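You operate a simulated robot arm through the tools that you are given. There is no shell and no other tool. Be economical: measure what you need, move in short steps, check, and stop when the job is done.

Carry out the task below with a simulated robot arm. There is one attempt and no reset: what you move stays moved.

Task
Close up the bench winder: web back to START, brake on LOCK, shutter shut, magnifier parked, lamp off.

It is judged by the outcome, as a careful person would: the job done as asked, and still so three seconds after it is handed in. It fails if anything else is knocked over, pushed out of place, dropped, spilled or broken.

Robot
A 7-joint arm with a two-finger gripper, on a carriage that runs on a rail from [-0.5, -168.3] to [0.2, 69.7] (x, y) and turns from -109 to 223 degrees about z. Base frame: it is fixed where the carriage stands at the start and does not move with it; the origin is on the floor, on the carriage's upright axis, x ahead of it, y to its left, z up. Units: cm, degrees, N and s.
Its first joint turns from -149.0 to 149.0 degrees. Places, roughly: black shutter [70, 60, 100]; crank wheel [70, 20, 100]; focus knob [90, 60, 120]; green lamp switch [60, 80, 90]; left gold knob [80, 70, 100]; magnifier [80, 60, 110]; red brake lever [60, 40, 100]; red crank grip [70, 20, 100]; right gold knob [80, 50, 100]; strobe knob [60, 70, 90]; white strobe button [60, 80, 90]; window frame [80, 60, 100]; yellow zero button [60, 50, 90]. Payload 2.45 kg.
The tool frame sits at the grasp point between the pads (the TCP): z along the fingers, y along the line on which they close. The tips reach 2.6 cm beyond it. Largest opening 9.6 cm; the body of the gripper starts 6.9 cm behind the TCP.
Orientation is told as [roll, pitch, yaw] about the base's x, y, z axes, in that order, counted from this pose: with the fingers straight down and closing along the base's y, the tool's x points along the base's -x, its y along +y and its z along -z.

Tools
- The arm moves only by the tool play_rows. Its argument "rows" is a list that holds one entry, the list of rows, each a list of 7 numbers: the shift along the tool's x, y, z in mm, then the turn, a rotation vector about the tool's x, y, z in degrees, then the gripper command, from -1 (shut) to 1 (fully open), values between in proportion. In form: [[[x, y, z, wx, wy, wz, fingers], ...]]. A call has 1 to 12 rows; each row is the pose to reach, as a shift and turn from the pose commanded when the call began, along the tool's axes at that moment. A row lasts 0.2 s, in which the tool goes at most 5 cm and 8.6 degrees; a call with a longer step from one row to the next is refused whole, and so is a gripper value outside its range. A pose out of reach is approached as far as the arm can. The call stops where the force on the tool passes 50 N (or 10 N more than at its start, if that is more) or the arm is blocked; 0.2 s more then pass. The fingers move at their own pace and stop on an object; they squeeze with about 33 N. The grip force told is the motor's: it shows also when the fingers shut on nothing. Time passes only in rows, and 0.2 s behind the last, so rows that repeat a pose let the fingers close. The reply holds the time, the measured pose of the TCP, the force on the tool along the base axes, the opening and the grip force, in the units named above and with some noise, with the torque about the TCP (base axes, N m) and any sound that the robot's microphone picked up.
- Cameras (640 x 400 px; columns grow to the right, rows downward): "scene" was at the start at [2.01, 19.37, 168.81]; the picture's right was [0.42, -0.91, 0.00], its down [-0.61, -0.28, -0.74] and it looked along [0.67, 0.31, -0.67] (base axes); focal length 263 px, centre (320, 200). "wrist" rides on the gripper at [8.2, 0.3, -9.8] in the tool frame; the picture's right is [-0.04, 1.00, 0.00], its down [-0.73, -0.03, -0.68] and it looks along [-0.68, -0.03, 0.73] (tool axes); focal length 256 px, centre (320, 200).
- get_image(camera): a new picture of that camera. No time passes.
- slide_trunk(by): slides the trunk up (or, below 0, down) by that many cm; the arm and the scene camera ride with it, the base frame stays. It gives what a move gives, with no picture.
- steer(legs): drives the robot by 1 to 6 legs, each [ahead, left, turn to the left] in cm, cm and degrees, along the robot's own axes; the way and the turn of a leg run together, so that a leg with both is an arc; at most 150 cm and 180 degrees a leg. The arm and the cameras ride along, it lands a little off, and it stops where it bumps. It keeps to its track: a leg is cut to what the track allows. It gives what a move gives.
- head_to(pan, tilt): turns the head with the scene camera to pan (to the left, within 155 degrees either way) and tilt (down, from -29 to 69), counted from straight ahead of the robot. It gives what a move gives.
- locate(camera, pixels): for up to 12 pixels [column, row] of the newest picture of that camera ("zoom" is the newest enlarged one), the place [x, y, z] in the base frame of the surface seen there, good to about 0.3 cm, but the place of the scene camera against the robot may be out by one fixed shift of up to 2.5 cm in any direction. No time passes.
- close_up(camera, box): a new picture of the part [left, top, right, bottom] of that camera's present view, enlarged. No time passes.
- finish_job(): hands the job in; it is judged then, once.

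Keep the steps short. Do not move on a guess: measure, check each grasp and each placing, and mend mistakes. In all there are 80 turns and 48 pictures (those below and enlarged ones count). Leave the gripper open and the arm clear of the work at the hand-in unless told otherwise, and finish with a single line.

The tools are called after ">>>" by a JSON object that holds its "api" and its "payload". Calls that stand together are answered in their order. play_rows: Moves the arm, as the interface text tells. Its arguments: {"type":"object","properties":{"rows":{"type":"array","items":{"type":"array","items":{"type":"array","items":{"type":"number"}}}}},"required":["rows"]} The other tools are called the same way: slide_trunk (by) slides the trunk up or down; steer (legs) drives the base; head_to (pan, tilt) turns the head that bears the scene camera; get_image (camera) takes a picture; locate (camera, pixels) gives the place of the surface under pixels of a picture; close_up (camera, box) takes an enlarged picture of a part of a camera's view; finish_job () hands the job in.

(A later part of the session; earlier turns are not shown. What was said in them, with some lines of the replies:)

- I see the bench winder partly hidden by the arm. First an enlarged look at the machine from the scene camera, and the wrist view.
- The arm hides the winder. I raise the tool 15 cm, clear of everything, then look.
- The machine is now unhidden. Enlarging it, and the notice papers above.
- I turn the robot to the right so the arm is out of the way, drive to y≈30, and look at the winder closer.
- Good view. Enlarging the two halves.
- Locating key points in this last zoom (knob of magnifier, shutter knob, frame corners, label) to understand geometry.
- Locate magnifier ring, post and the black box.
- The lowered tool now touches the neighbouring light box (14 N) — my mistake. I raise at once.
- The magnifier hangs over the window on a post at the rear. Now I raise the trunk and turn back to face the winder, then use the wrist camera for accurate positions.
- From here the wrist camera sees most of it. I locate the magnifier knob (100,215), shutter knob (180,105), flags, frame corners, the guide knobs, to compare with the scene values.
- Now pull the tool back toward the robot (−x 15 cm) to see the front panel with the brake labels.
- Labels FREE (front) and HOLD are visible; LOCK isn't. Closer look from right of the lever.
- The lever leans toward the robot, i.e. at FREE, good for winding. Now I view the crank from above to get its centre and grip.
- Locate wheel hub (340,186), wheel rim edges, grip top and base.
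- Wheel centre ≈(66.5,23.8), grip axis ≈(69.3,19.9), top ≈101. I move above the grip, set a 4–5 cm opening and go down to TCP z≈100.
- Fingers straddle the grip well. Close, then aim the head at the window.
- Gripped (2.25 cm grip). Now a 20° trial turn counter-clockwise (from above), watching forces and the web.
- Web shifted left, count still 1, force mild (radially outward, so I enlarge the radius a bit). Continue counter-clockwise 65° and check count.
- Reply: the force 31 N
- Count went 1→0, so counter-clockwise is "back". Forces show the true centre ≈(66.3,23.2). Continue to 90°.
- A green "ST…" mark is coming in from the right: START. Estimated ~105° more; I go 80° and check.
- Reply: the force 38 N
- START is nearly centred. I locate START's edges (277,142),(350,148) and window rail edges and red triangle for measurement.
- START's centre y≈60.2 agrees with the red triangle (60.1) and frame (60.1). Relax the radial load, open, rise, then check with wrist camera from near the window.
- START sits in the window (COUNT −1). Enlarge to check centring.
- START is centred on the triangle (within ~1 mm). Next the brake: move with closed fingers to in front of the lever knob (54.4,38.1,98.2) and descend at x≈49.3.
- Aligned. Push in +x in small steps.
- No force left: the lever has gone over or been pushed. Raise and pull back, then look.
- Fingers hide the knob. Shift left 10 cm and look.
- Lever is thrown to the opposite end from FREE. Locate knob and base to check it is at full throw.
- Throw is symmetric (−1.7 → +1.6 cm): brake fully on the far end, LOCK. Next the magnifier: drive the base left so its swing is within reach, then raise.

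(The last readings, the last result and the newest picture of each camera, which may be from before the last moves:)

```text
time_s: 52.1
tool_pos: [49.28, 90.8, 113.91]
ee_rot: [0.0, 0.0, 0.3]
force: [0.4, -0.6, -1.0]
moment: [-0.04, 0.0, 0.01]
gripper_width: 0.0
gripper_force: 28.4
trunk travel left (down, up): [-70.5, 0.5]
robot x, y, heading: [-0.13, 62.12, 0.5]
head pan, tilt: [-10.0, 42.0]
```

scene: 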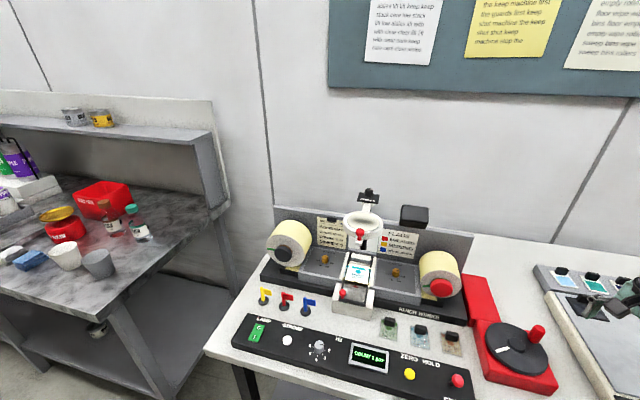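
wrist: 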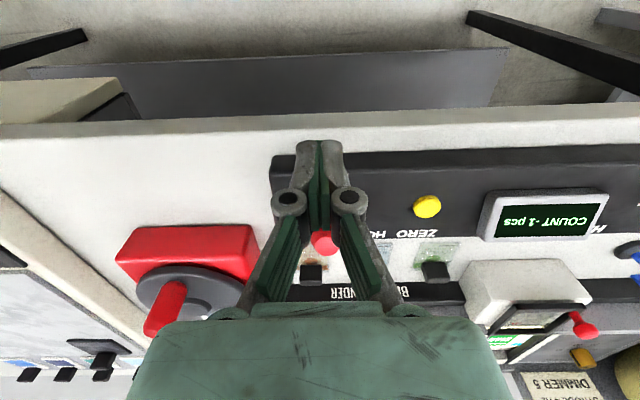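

Move up to z≈124, over to y≈57 and x≈72.5 (right of the magnifier knob), not yet down.

>>> {"api": "play_rows", "payload": {"rows": [[[0, 0, -40, 0, 0, 0, -1], [0, -40, -80, 0, 0, 0, -1], [0, -85, -100, 0, 0, 0, -1], [-20, -130, -100, 0, 0, 0, -1], [-50, -175, -100, 0, 0, 0, -1], [-80, -215, -100, 0, 0, 0, -1], [-110, -255, -100, 0, 0, 0, -1], [-140, -295, -100, 0, 0, 0, -1], [-175, -325, -100, 0, 0, 0, -1], [-215, -338, -100, 0, 0, 0, -1], [-232, -338, -100, 0, 0, 0, -1]]]}}

>>> {"api": "get_image", "payload": {"camera": "wrist"}}

```text
refused: row 2 steps farther than a row can; nothing moved
```

```text
11 pictures are left
```

wrist: 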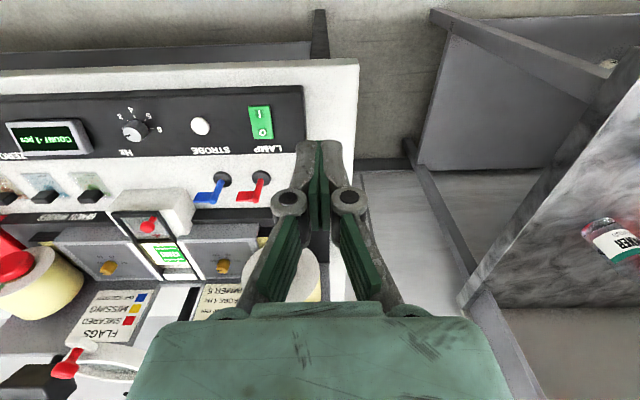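

The big step was refused. I'm right by the lamp switch (wrist px 261,122), so do that first: press the raised "0" (rear) end at ≈(57.8,83.5). Move above it, tips to z≈95.5.

>>> {"api": "play_rows", "payload": {"rows": [[[-30, -25, 0, 0, 0, 0, -1], [-60, -50, 0, 0, 0, 0, -1], [-85, -73, 0, 0, 0, 0, -1], [-85, -73, 40, 0, 0, 0, -1], [-85, -73, 80, 0, 0, 0, -1], [-85, -73, 120, 0, 0, 0, -1], [-85, -73, 150, 0, 0, 0, -1], [-85, -73, 158, 0, 0, 0, -1]]]}}

>>> {"api": "get_image", "payload": {"camera": "wrist"}}

```text
time_s: 53.9
tool_pos: [57.76, 83.36, 98.09]
ee_rot: [0.0, 0.0, 0.3]
force: [0.5, 0.0, -0.1]
moment: [-0.03, -0.02, -0.01]
gripper_width: 0.02
gripper_force: 28.7
trunk travel left (down, up): [-70.5, 0.5]
robot x, y, heading: [0.11, 61.58, 0.4]
head pan, tilt: [-10.0, 42.0]
```

```text
10 pictures are left
```

wrist: 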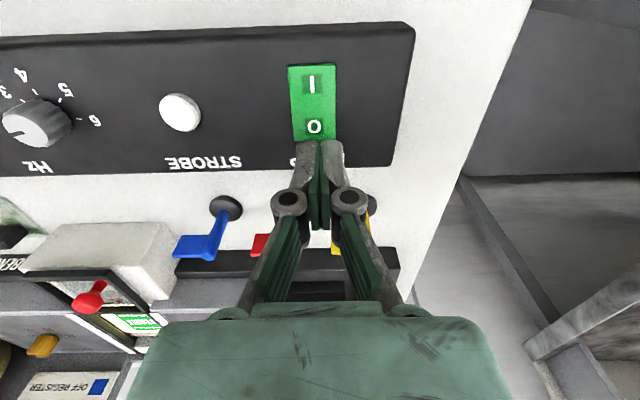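

Check rocker extents with locate before pressing.

>>> {"api": "locate", "payload": {"camera": "wrist", "pixels": [[313, 69], [314, 127], [304, 137], [332, 135], [292, 138], [311, 84]]}}

```text
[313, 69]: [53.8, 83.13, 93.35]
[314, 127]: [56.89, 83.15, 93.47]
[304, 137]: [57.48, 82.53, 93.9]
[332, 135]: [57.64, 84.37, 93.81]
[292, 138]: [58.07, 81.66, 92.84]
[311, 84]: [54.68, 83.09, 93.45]
```

Rocker spans x 53.7–57.7, "0" at 56.9. Shift 5 mm toward front and press down in small steps.

>>> {"api": "play_rows", "payload": {"rows": [[[5, 0, 5, 0, 0, 0, -1], [5, 0, 12, 0, 0, 0, -1], [5, 0, 16, 0, 0, 0, -1], [5, 0, 20, 0, 0, 0, -1], [5, 0, 23, 0, 0, 0, -1], [5, 0, 26, 0, 0, 0, -1]]]}}

```text
time_s: 55.4
tool_pos: [57.3, 83.56, 95.94]
ee_rot: [0.3, -0.5, 0.3]
force: [-1.5, -1.5, 30.9]
moment: [-0.03, 0.41, 0.01]
gripper_width: 0.59
gripper_force: 28.7
trunk travel left (down, up): [-70.5, 0.5]
robot x, y, heading: [0.11, 62.29, 0.3]
head pan, tilt: [-10.0, 42.0]
heard: click
stopped in row 6: the force on the tool passed its limit at 55 N (the readings are from after the stop); the commanded pose is now the measured one
```

Heard a click. Rise up 16 cm, keeping clear, then look from the wrist at the switch.

>>> {"api": "play_rows", "payload": {"rows": [[[0, 0, -30, 0, 0, 0, -1], [20, 0, -70, 0, 0, 0, -1], [50, 0, -110, 0, 0, 0, -1], [80, 0, -150, 0, 0, 0, -1], [80, 0, -190, 0, 0, 0, -1], [80, 0, -230, 0, 0, 0, -1], [80, 0, -270, 0, 0, 0, -1], [80, 0, -290, 0, 0, 0, -1]]]}}

>>> {"api": "close_up", "payload": {"camera": "wrist", "box": [100, 80, 420, 280]}}

```text
time_s: 57.2
tool_pos: [49.98, 83.49, 122.34]
ee_rot: [0.4, -0.7, 0.2]
force: [-0.1, -0.2, 0.1]
moment: [0.03, -0.02, 0.02]
gripper_width: 0.0
gripper_force: 28.6
out of reach, approached as far as the arm can: row 7, 8
trunk travel left (down, up): [-70.5, 0.5]
robot x, y, heading: [0.19, 62.32, 0.1]
head pan, tilt: [-10.0, 42.0]
```

```text
2.00 times, centred on (260, 180) of wrist
```

zoom: 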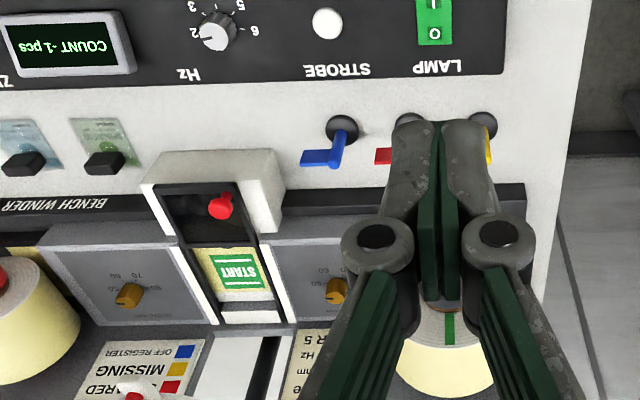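

Lamp is off (START field no longer lit). Now go to the right of the magnifier knob: y first, then x, at z≈122.

>>> {"api": "play_rows", "payload": {"rows": [[[0, -45, 0, 0, 0, 0, -1], [0, -90, 0, 0, 0, 0, -1], [0, -135, 0, 0, 0, 0, -1], [0, -180, 0, 0, 0, 0, -1], [0, -225, 0, 0, 0, 0, -1], [-20, -265, 0, 0, 0, 0, -1], [-65, -268, 0, 0, 0, 0, -1], [-110, -268, 0, 0, 0, 0, -1], [-155, -268, 0, 0, 0, 0, -1], [-200, -268, 0, 0, 0, 0, -1], [-222, -268, 0, 0, 0, 0, -1]]]}}

>>> {"api": "get_image", "payload": {"camera": "wrist"}}

```text
time_s: 59.6
tool_pos: [72.27, 57.34, 122.53]
ee_rot: [0.0, -0.3, 0.3]
force: [0.2, 0.5, 0.0]
moment: [0.03, 0.01, -0.01]
gripper_width: 0.0
gripper_force: 29.1
out of reach, approached as far as the arm can: row 1, 2, 3, 4, 5, 6
trunk travel left (down, up): [-70.5, 0.5]
robot x, y, heading: [0.01, 62.02, 0.3]
head pan, tilt: [-10.0, 42.0]
```

```text
8 pictures are left
```

wrist: 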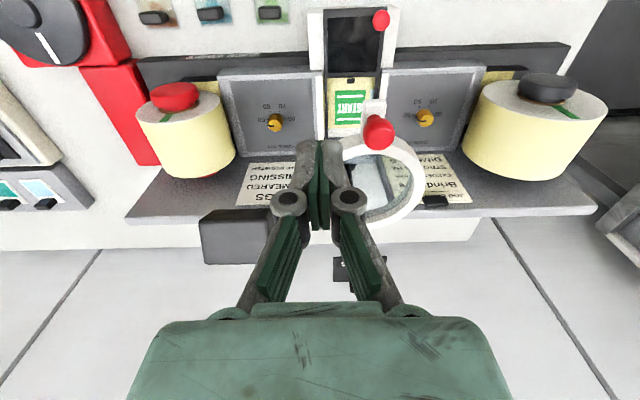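

>>> {"api": "locate", "payload": {"camera": "wrist", "pixels": [[378, 132], [375, 112], [368, 130], [389, 130], [410, 185], [350, 272], [348, 148], [230, 225], [260, 215]]}}

```text
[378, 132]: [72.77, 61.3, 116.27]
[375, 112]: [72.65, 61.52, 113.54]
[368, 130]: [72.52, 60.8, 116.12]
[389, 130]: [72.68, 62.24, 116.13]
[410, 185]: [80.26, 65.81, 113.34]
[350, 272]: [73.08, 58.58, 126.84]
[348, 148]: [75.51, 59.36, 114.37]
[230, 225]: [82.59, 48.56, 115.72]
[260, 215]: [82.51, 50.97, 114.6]
```

Knob centre ≈(73.2,61.5), z 114–117; ring top 114.3. Lower to TCP z≈117.8 and push left along an arc about the post (91.9,61.6), to ~30°.

>>> {"api": "play_rows", "payload": {"rows": [[[0, 0, 25, 0, 0, 0, -1], [0, 0, 47, 0, 0, 0, -1], [-7, 12, 47, 0, 0, 0, -1], [-10, 23, 47, 0, 0, 0, -1], [-9.5, 33, 47, 0, 0, 0, -1], [-9.3, 42.6, 47, 0, 0, 0, -1], [-10, 54, 47, 0, 0, 0, -1], [-10.7, 65.4, 47, 0, 0, 0, -1], [-12.5, 76.6, 47, 0, 0, 0, -1], [-14.9, 87.8, 47, 0, 0, 0, -1], [-21.7, 109.6, 47, 0, 0, 0, -1], [-31.2, 130.4, 47, 0, 0, 0, -1]]]}}

>>> {"api": "get_image", "payload": {"camera": "wrist"}}

```text
time_s: 62.2
tool_pos: [75.44, 70.48, 117.89]
ee_rot: [0.1, -0.2, 0.2]
force: [-0.9, 0.3, 0.2]
moment: [0.0, 0.01, -0.01]
gripper_width: 0.0
gripper_force: 28.6
trunk travel left (down, up): [-70.5, 0.5]
robot x, y, heading: [0.68, 62.09, 0.5]
head pan, tilt: [-10.0, 42.0]
```

```text
7 pictures are left
```

wrist: 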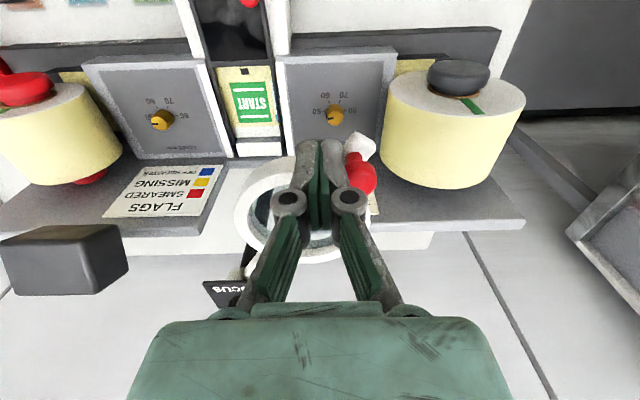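

It swings left freely. Continue the arc to ~90°; it will stop on force if there is a stop.

>>> {"api": "play_rows", "payload": {"rows": [[[-13.8, 22.1, 0, 0, 0, 0, -1], [-30.6, 42.1, 0, 0, 0, 0, -1], [-50, 59.6, 0, 0, 0, 0, -1], [-71.6, 74.1, 0, 0, 0, 0, -1], [-95, 85.6, 0, 0, 0, 0, -1], [-119.9, 93.6, 0, 0, 0, 0, -1], [-145.6, 98.2, 0, 0, 0, 0, -1], [-165, 99.2, 0, 0, 0, 0, -1]]]}}

>>> {"api": "get_image", "payload": {"camera": "scene"}}

```text
time_s: 63.6
tool_pos: [86.14, 79.12, 118.14]
ee_rot: [-0.2, 1.4, 0.3]
force: [-16.7, -5.2, 9.4]
moment: [0.0, 0.23, 0.14]
gripper_width: 0.0
gripper_force: 28.2
trunk travel left (down, up): [-70.5, 0.5]
robot x, y, heading: [-0.13, 61.65, 0.5]
head pan, tilt: [-10.0, 42.0]
stopped in row 7: the force on the tool passed its limit at 67 N (the readings are from after the stop); the commanded pose is now the measured one
```

```text
6 pictures are left
```

scene: 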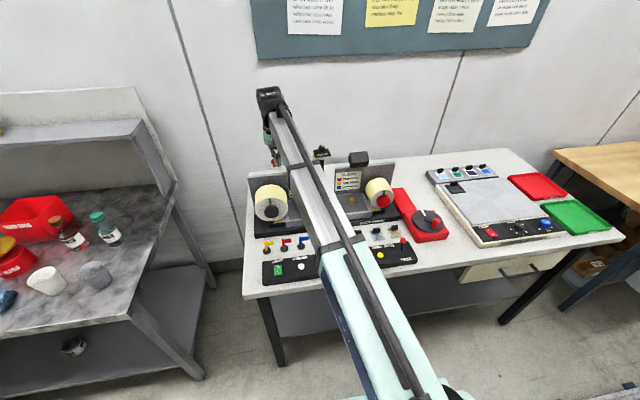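

Stopped at a hard stop at ~78° — magnifier parked to the left, clear of the window. Back off, then travel to in front of the shutter knob, staying high.

>>> {"api": "play_rows", "payload": {"rows": [[[20, 0, 0, 0, 0, 0, -1], [50, -5, -10, 0, 0, 0, -1], [90, -30, -15, 0, 0, 0, -1], [130, -60, -15, 0, 0, 0, -1], [170, -90, -15, 0, 0, 0, -1], [200, -120, -15, 0, 0, 0, -1], [210, -145, 0, 0, 0, 0, -1], [210, -145, 40, 0, 0, 0, -1], [210, -145, 80, 0, 0, 0, -1]]]}}

>>> {"api": "get_image", "payload": {"camera": "wrist"}}

```text
time_s: 65.7
tool_pos: [65.65, 64.74, 109.83]
ee_rot: [-0.2, 1.0, 0.3]
force: [-0.3, 0.2, -0.1]
moment: [-0.02, -0.03, 0.02]
gripper_width: 0.0
gripper_force: 28.8
trunk travel left (down, up): [-70.5, 0.5]
robot x, y, heading: [0.77, 61.87, 0.3]
head pan, tilt: [-10.0, 42.0]
```

```text
5 pictures are left
```

wrist: 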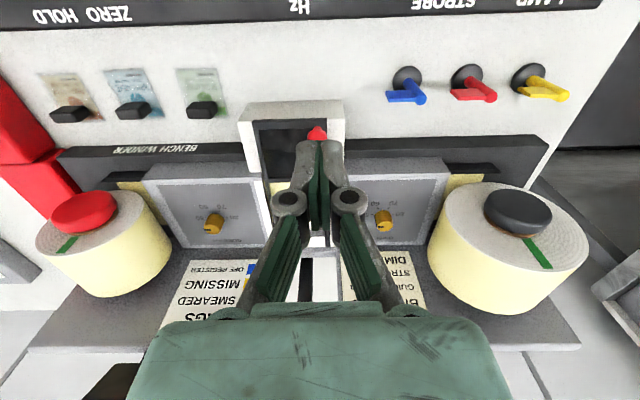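

>>> {"api": "locate", "payload": {"camera": "wrist", "pixels": [[317, 131], [309, 136], [326, 136], [280, 126], [258, 118], [290, 145]]}}

```text
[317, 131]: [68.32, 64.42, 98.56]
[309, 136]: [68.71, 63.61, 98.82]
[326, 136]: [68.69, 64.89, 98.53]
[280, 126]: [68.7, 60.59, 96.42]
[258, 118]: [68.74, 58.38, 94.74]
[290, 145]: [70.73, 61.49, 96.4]
```

Knob front at (68.4,64.3), frame top 96.4. Lower to TCP ≈100.2 and push +x in steps up to 10 cm.

>>> {"api": "play_rows", "payload": {"rows": [[[5, -4, 40, 0, 0, 0, -1], [5, -4, 80, 0, 0, 0, -1], [5, -4, 96, 0, 0, 0, -1], [-10, -4, 96, 0, 0, 0, -1], [-20, -4, 96, 0, 0, 0, -1], [-30, -4, 96, 0, 0, 0, -1], [-40, -4, 96, 0, 0, 0, -1], [-50, -4, 96, 0, 0, 0, -1], [-60, -4, 96, 0, 0, 0, -1], [-70, -4, 96, 0, 0, 0, -1], [-80, -4, 96, 0, 0, 0, -1], [-88, -4, 96, 0, 0, 0, -1]]]}}

```text
time_s: 68.2
tool_pos: [74.11, 64.27, 100.4]
ee_rot: [-0.2, 1.3, 0.4]
force: [0.2, 0.3, -0.1]
moment: [0.02, 0.01, -0.01]
gripper_width: 0.0
gripper_force: 28.5
trunk travel left (down, up): [-70.5, 0.5]
robot x, y, heading: [0.44, 61.72, 0.6]
head pan, tilt: [-10.0, 42.0]
```

No stop yet; keep pushing up to 5 cm more in 6 mm steps.

>>> {"api": "play_rows", "payload": {"rows": [[[-6, 0, 0, 0, 0, 0, -1], [-12, 0, 0, 0, 0, 0, -1], [-18, 0, 0, 0, 0, 0, -1], [-24, 0, 0, 0, 0, 0, -1], [-30, 0, 0, 0, 0, 0, -1], [-36, 0, 0, 0, 0, 0, -1], [-42, 0, 0, 0, 0, 0, -1], [-48, 0, 0, 0, 0, 0, -1]]]}}

```text
time_s: 69.7
tool_pos: [76.45, 64.12, 100.16]
ee_rot: [-0.2, 2.6, 0.3]
force: [-12.5, 1.1, -0.3]
moment: [0.1, 0.28, -0.02]
gripper_width: 0.6
gripper_force: 28.7
trunk travel left (down, up): [-70.5, 0.5]
robot x, y, heading: [0.06, 62.12, 0.3]
head pan, tilt: [-10.0, 42.0]
stopped in row 7: the force on the tool passed its limit at 55 N (the readings are from after the stop); the commanded pose is now the measured one
```

Hit the end stop at ~9 cm travel. Back off, raise, retract to view everything.

>>> {"api": "play_rows", "payload": {"rows": [[[15, 0, 0, 0, 0, 0, -1], [25, 0, -30, 0, 0, 0, -1], [50, 0, -70, 0, 0, 0, -1], [90, 0, -110, 0, 0, 0, -1], [130, 0, -150, 0, 0, 0, 0], [170, 0, -170, 0, 0, 0, 1], [200, 0, -170, 0, 0, 0, 1]]]}}

>>> {"api": "get_image", "payload": {"camera": "wrist"}}

```text
refused: row 4 steps farther than a row can; nothing moved
```

```text
4 pictures are left
```

wrist: 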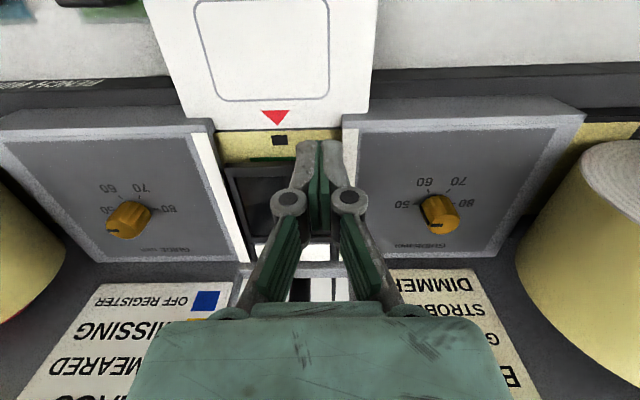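

Shutter covers the window. Retract with smaller steps (fingers opening only once high).

>>> {"api": "play_rows", "payload": {"rows": [[[15, 0, 0, 0, 0, 0, -1], [25, 0, -30, 0, 0, 0, -1], [45, 0, -70, 0, 0, 0, -1], [75, 0, -105, 0, 0, 0, -1], [110, 0, -135, 0, 0, 0, -1], [140, 0, -160, 0, 0, 0, -1], [170, 0, -170, 0, 0, 0, 0], [190, 0, -170, 0, 0, 0, 1]]]}}

>>> {"api": "get_image", "payload": {"camera": "wrist"}}

```text
time_s: 71.5
tool_pos: [58.53, 64.27, 117.84]
ee_rot: [-0.2, 2.4, 0.3]
force: [-0.3, -0.5, -0.5]
moment: [0.0, -0.03, 0.0]
gripper_width: 9.58
gripper_force: 0.1
trunk travel left (down, up): [-70.5, 0.5]
robot x, y, heading: [0.08, 62.35, 0.2]
head pan, tilt: [-10.0, 42.0]
```

```text
3 pictures are left
```

wrist: 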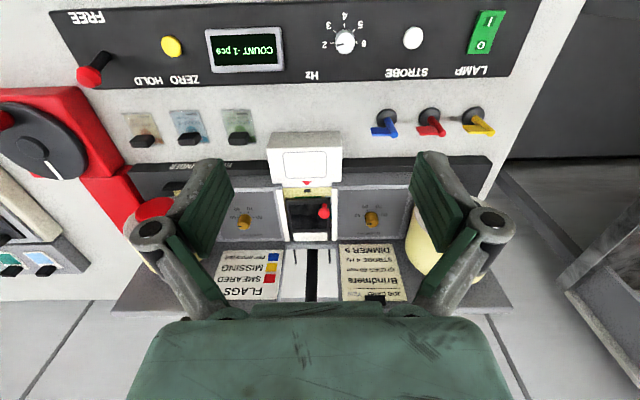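

Locate shutter edges/knob, and the magnifier isn't in view (swung left, behind gripper).

>>> {"api": "locate", "payload": {"camera": "wrist", "pixels": [[324, 211], [307, 215], [307, 200], [307, 231], [307, 192], [290, 205], [307, 240], [307, 183]]}}

>>> {"api": "close_up", "payload": {"camera": "wrist", "box": [265, 130, 355, 250]}}

```text
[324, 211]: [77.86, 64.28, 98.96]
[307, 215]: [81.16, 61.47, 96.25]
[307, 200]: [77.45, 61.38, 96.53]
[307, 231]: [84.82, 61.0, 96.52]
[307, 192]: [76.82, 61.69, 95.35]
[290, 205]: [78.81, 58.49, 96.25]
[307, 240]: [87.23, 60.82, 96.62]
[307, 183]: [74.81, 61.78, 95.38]
```

```text
3.33 times, centred on (310, 190) of wrist
```

zoom: 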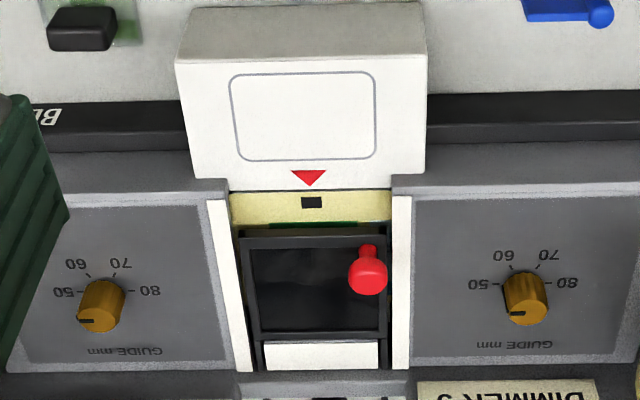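

Shutter front edge is now at x≈76.9, rear edge flush with the rear block, at its stop. Drive right so the arm is clear, and inspect the whole with the scene camera.

>>> {"api": "steer", "payload": {"legs": [[0, -55, 0]]}}

>>> {"api": "head_to", "payload": {"pan": 25, "tilt": 42}}

>>> {"api": "close_up", "payload": {"camera": "scene", "box": [200, 110, 440, 260]}}

```text
time_s: 74.7
tool_pos: [58.35, 8.56, 117.84]
ee_rot: [-0.2, 2.4, 0.7]
force: [-0.3, 0.0, -0.8]
moment: [-0.01, 0.03, 0.01]
gripper_width: 9.59
gripper_force: 0.2
trunk travel left (down, up): [-70.5, 0.5]
robot x, y, heading: [-0.13, 6.13, 0.4]
head pan, tilt: [-10.0, 42.0]
```

```text
time_s: 75.7
tool_pos: [58.28, 8.49, 117.84]
ee_rot: [-0.2, 2.4, 0.7]
force: [0.0, -0.4, 0.3]
moment: [-0.02, 0.0, 0.0]
gripper_width: 9.6
gripper_force: 0.1
trunk travel left (down, up): [-70.5, 0.5]
robot x, y, heading: [-0.29, 5.71, 0.3]
head pan, tilt: [25.0, 42.0]
```

```text
2.67 times, centred on (320, 185) of scene
```

zoom: 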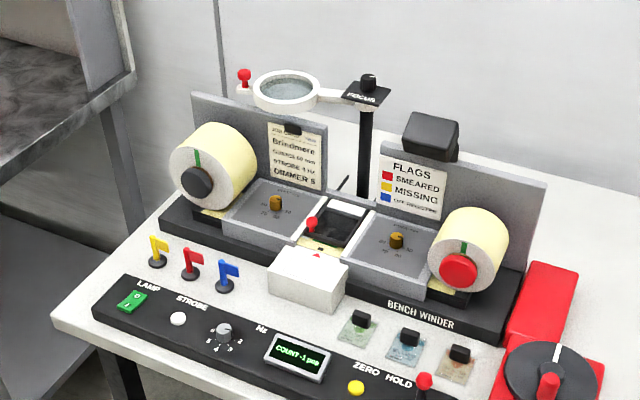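

All as wanted: magnifier swung to its left stop, shutter over the window, switch off. A check of the magnifier angle.

>>> {"api": "locate", "payload": {"camera": "zoom", "pixels": [[245, 76], [367, 82], [287, 90], [366, 150]]}}

```text
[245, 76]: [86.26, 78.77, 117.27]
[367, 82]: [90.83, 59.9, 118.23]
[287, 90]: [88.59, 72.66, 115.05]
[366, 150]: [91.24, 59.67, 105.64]
```

Magnifier is against its left stop (~78°), the arm is clear and the gripper open. Handing in.

>>> {"api": "finish_job", "payload": {}}

```text
The job is handed in.
```

The bench winder is closed up: web at START, brake thrown fully opposite FREE (no LOCK label was visible, so I took that end as LOCK), shutter shut, magnifier swung left to its stop, lamp off. Early on the lowered gripper pressed the neighbouring light box at about 14 N, and nothing looked moved.
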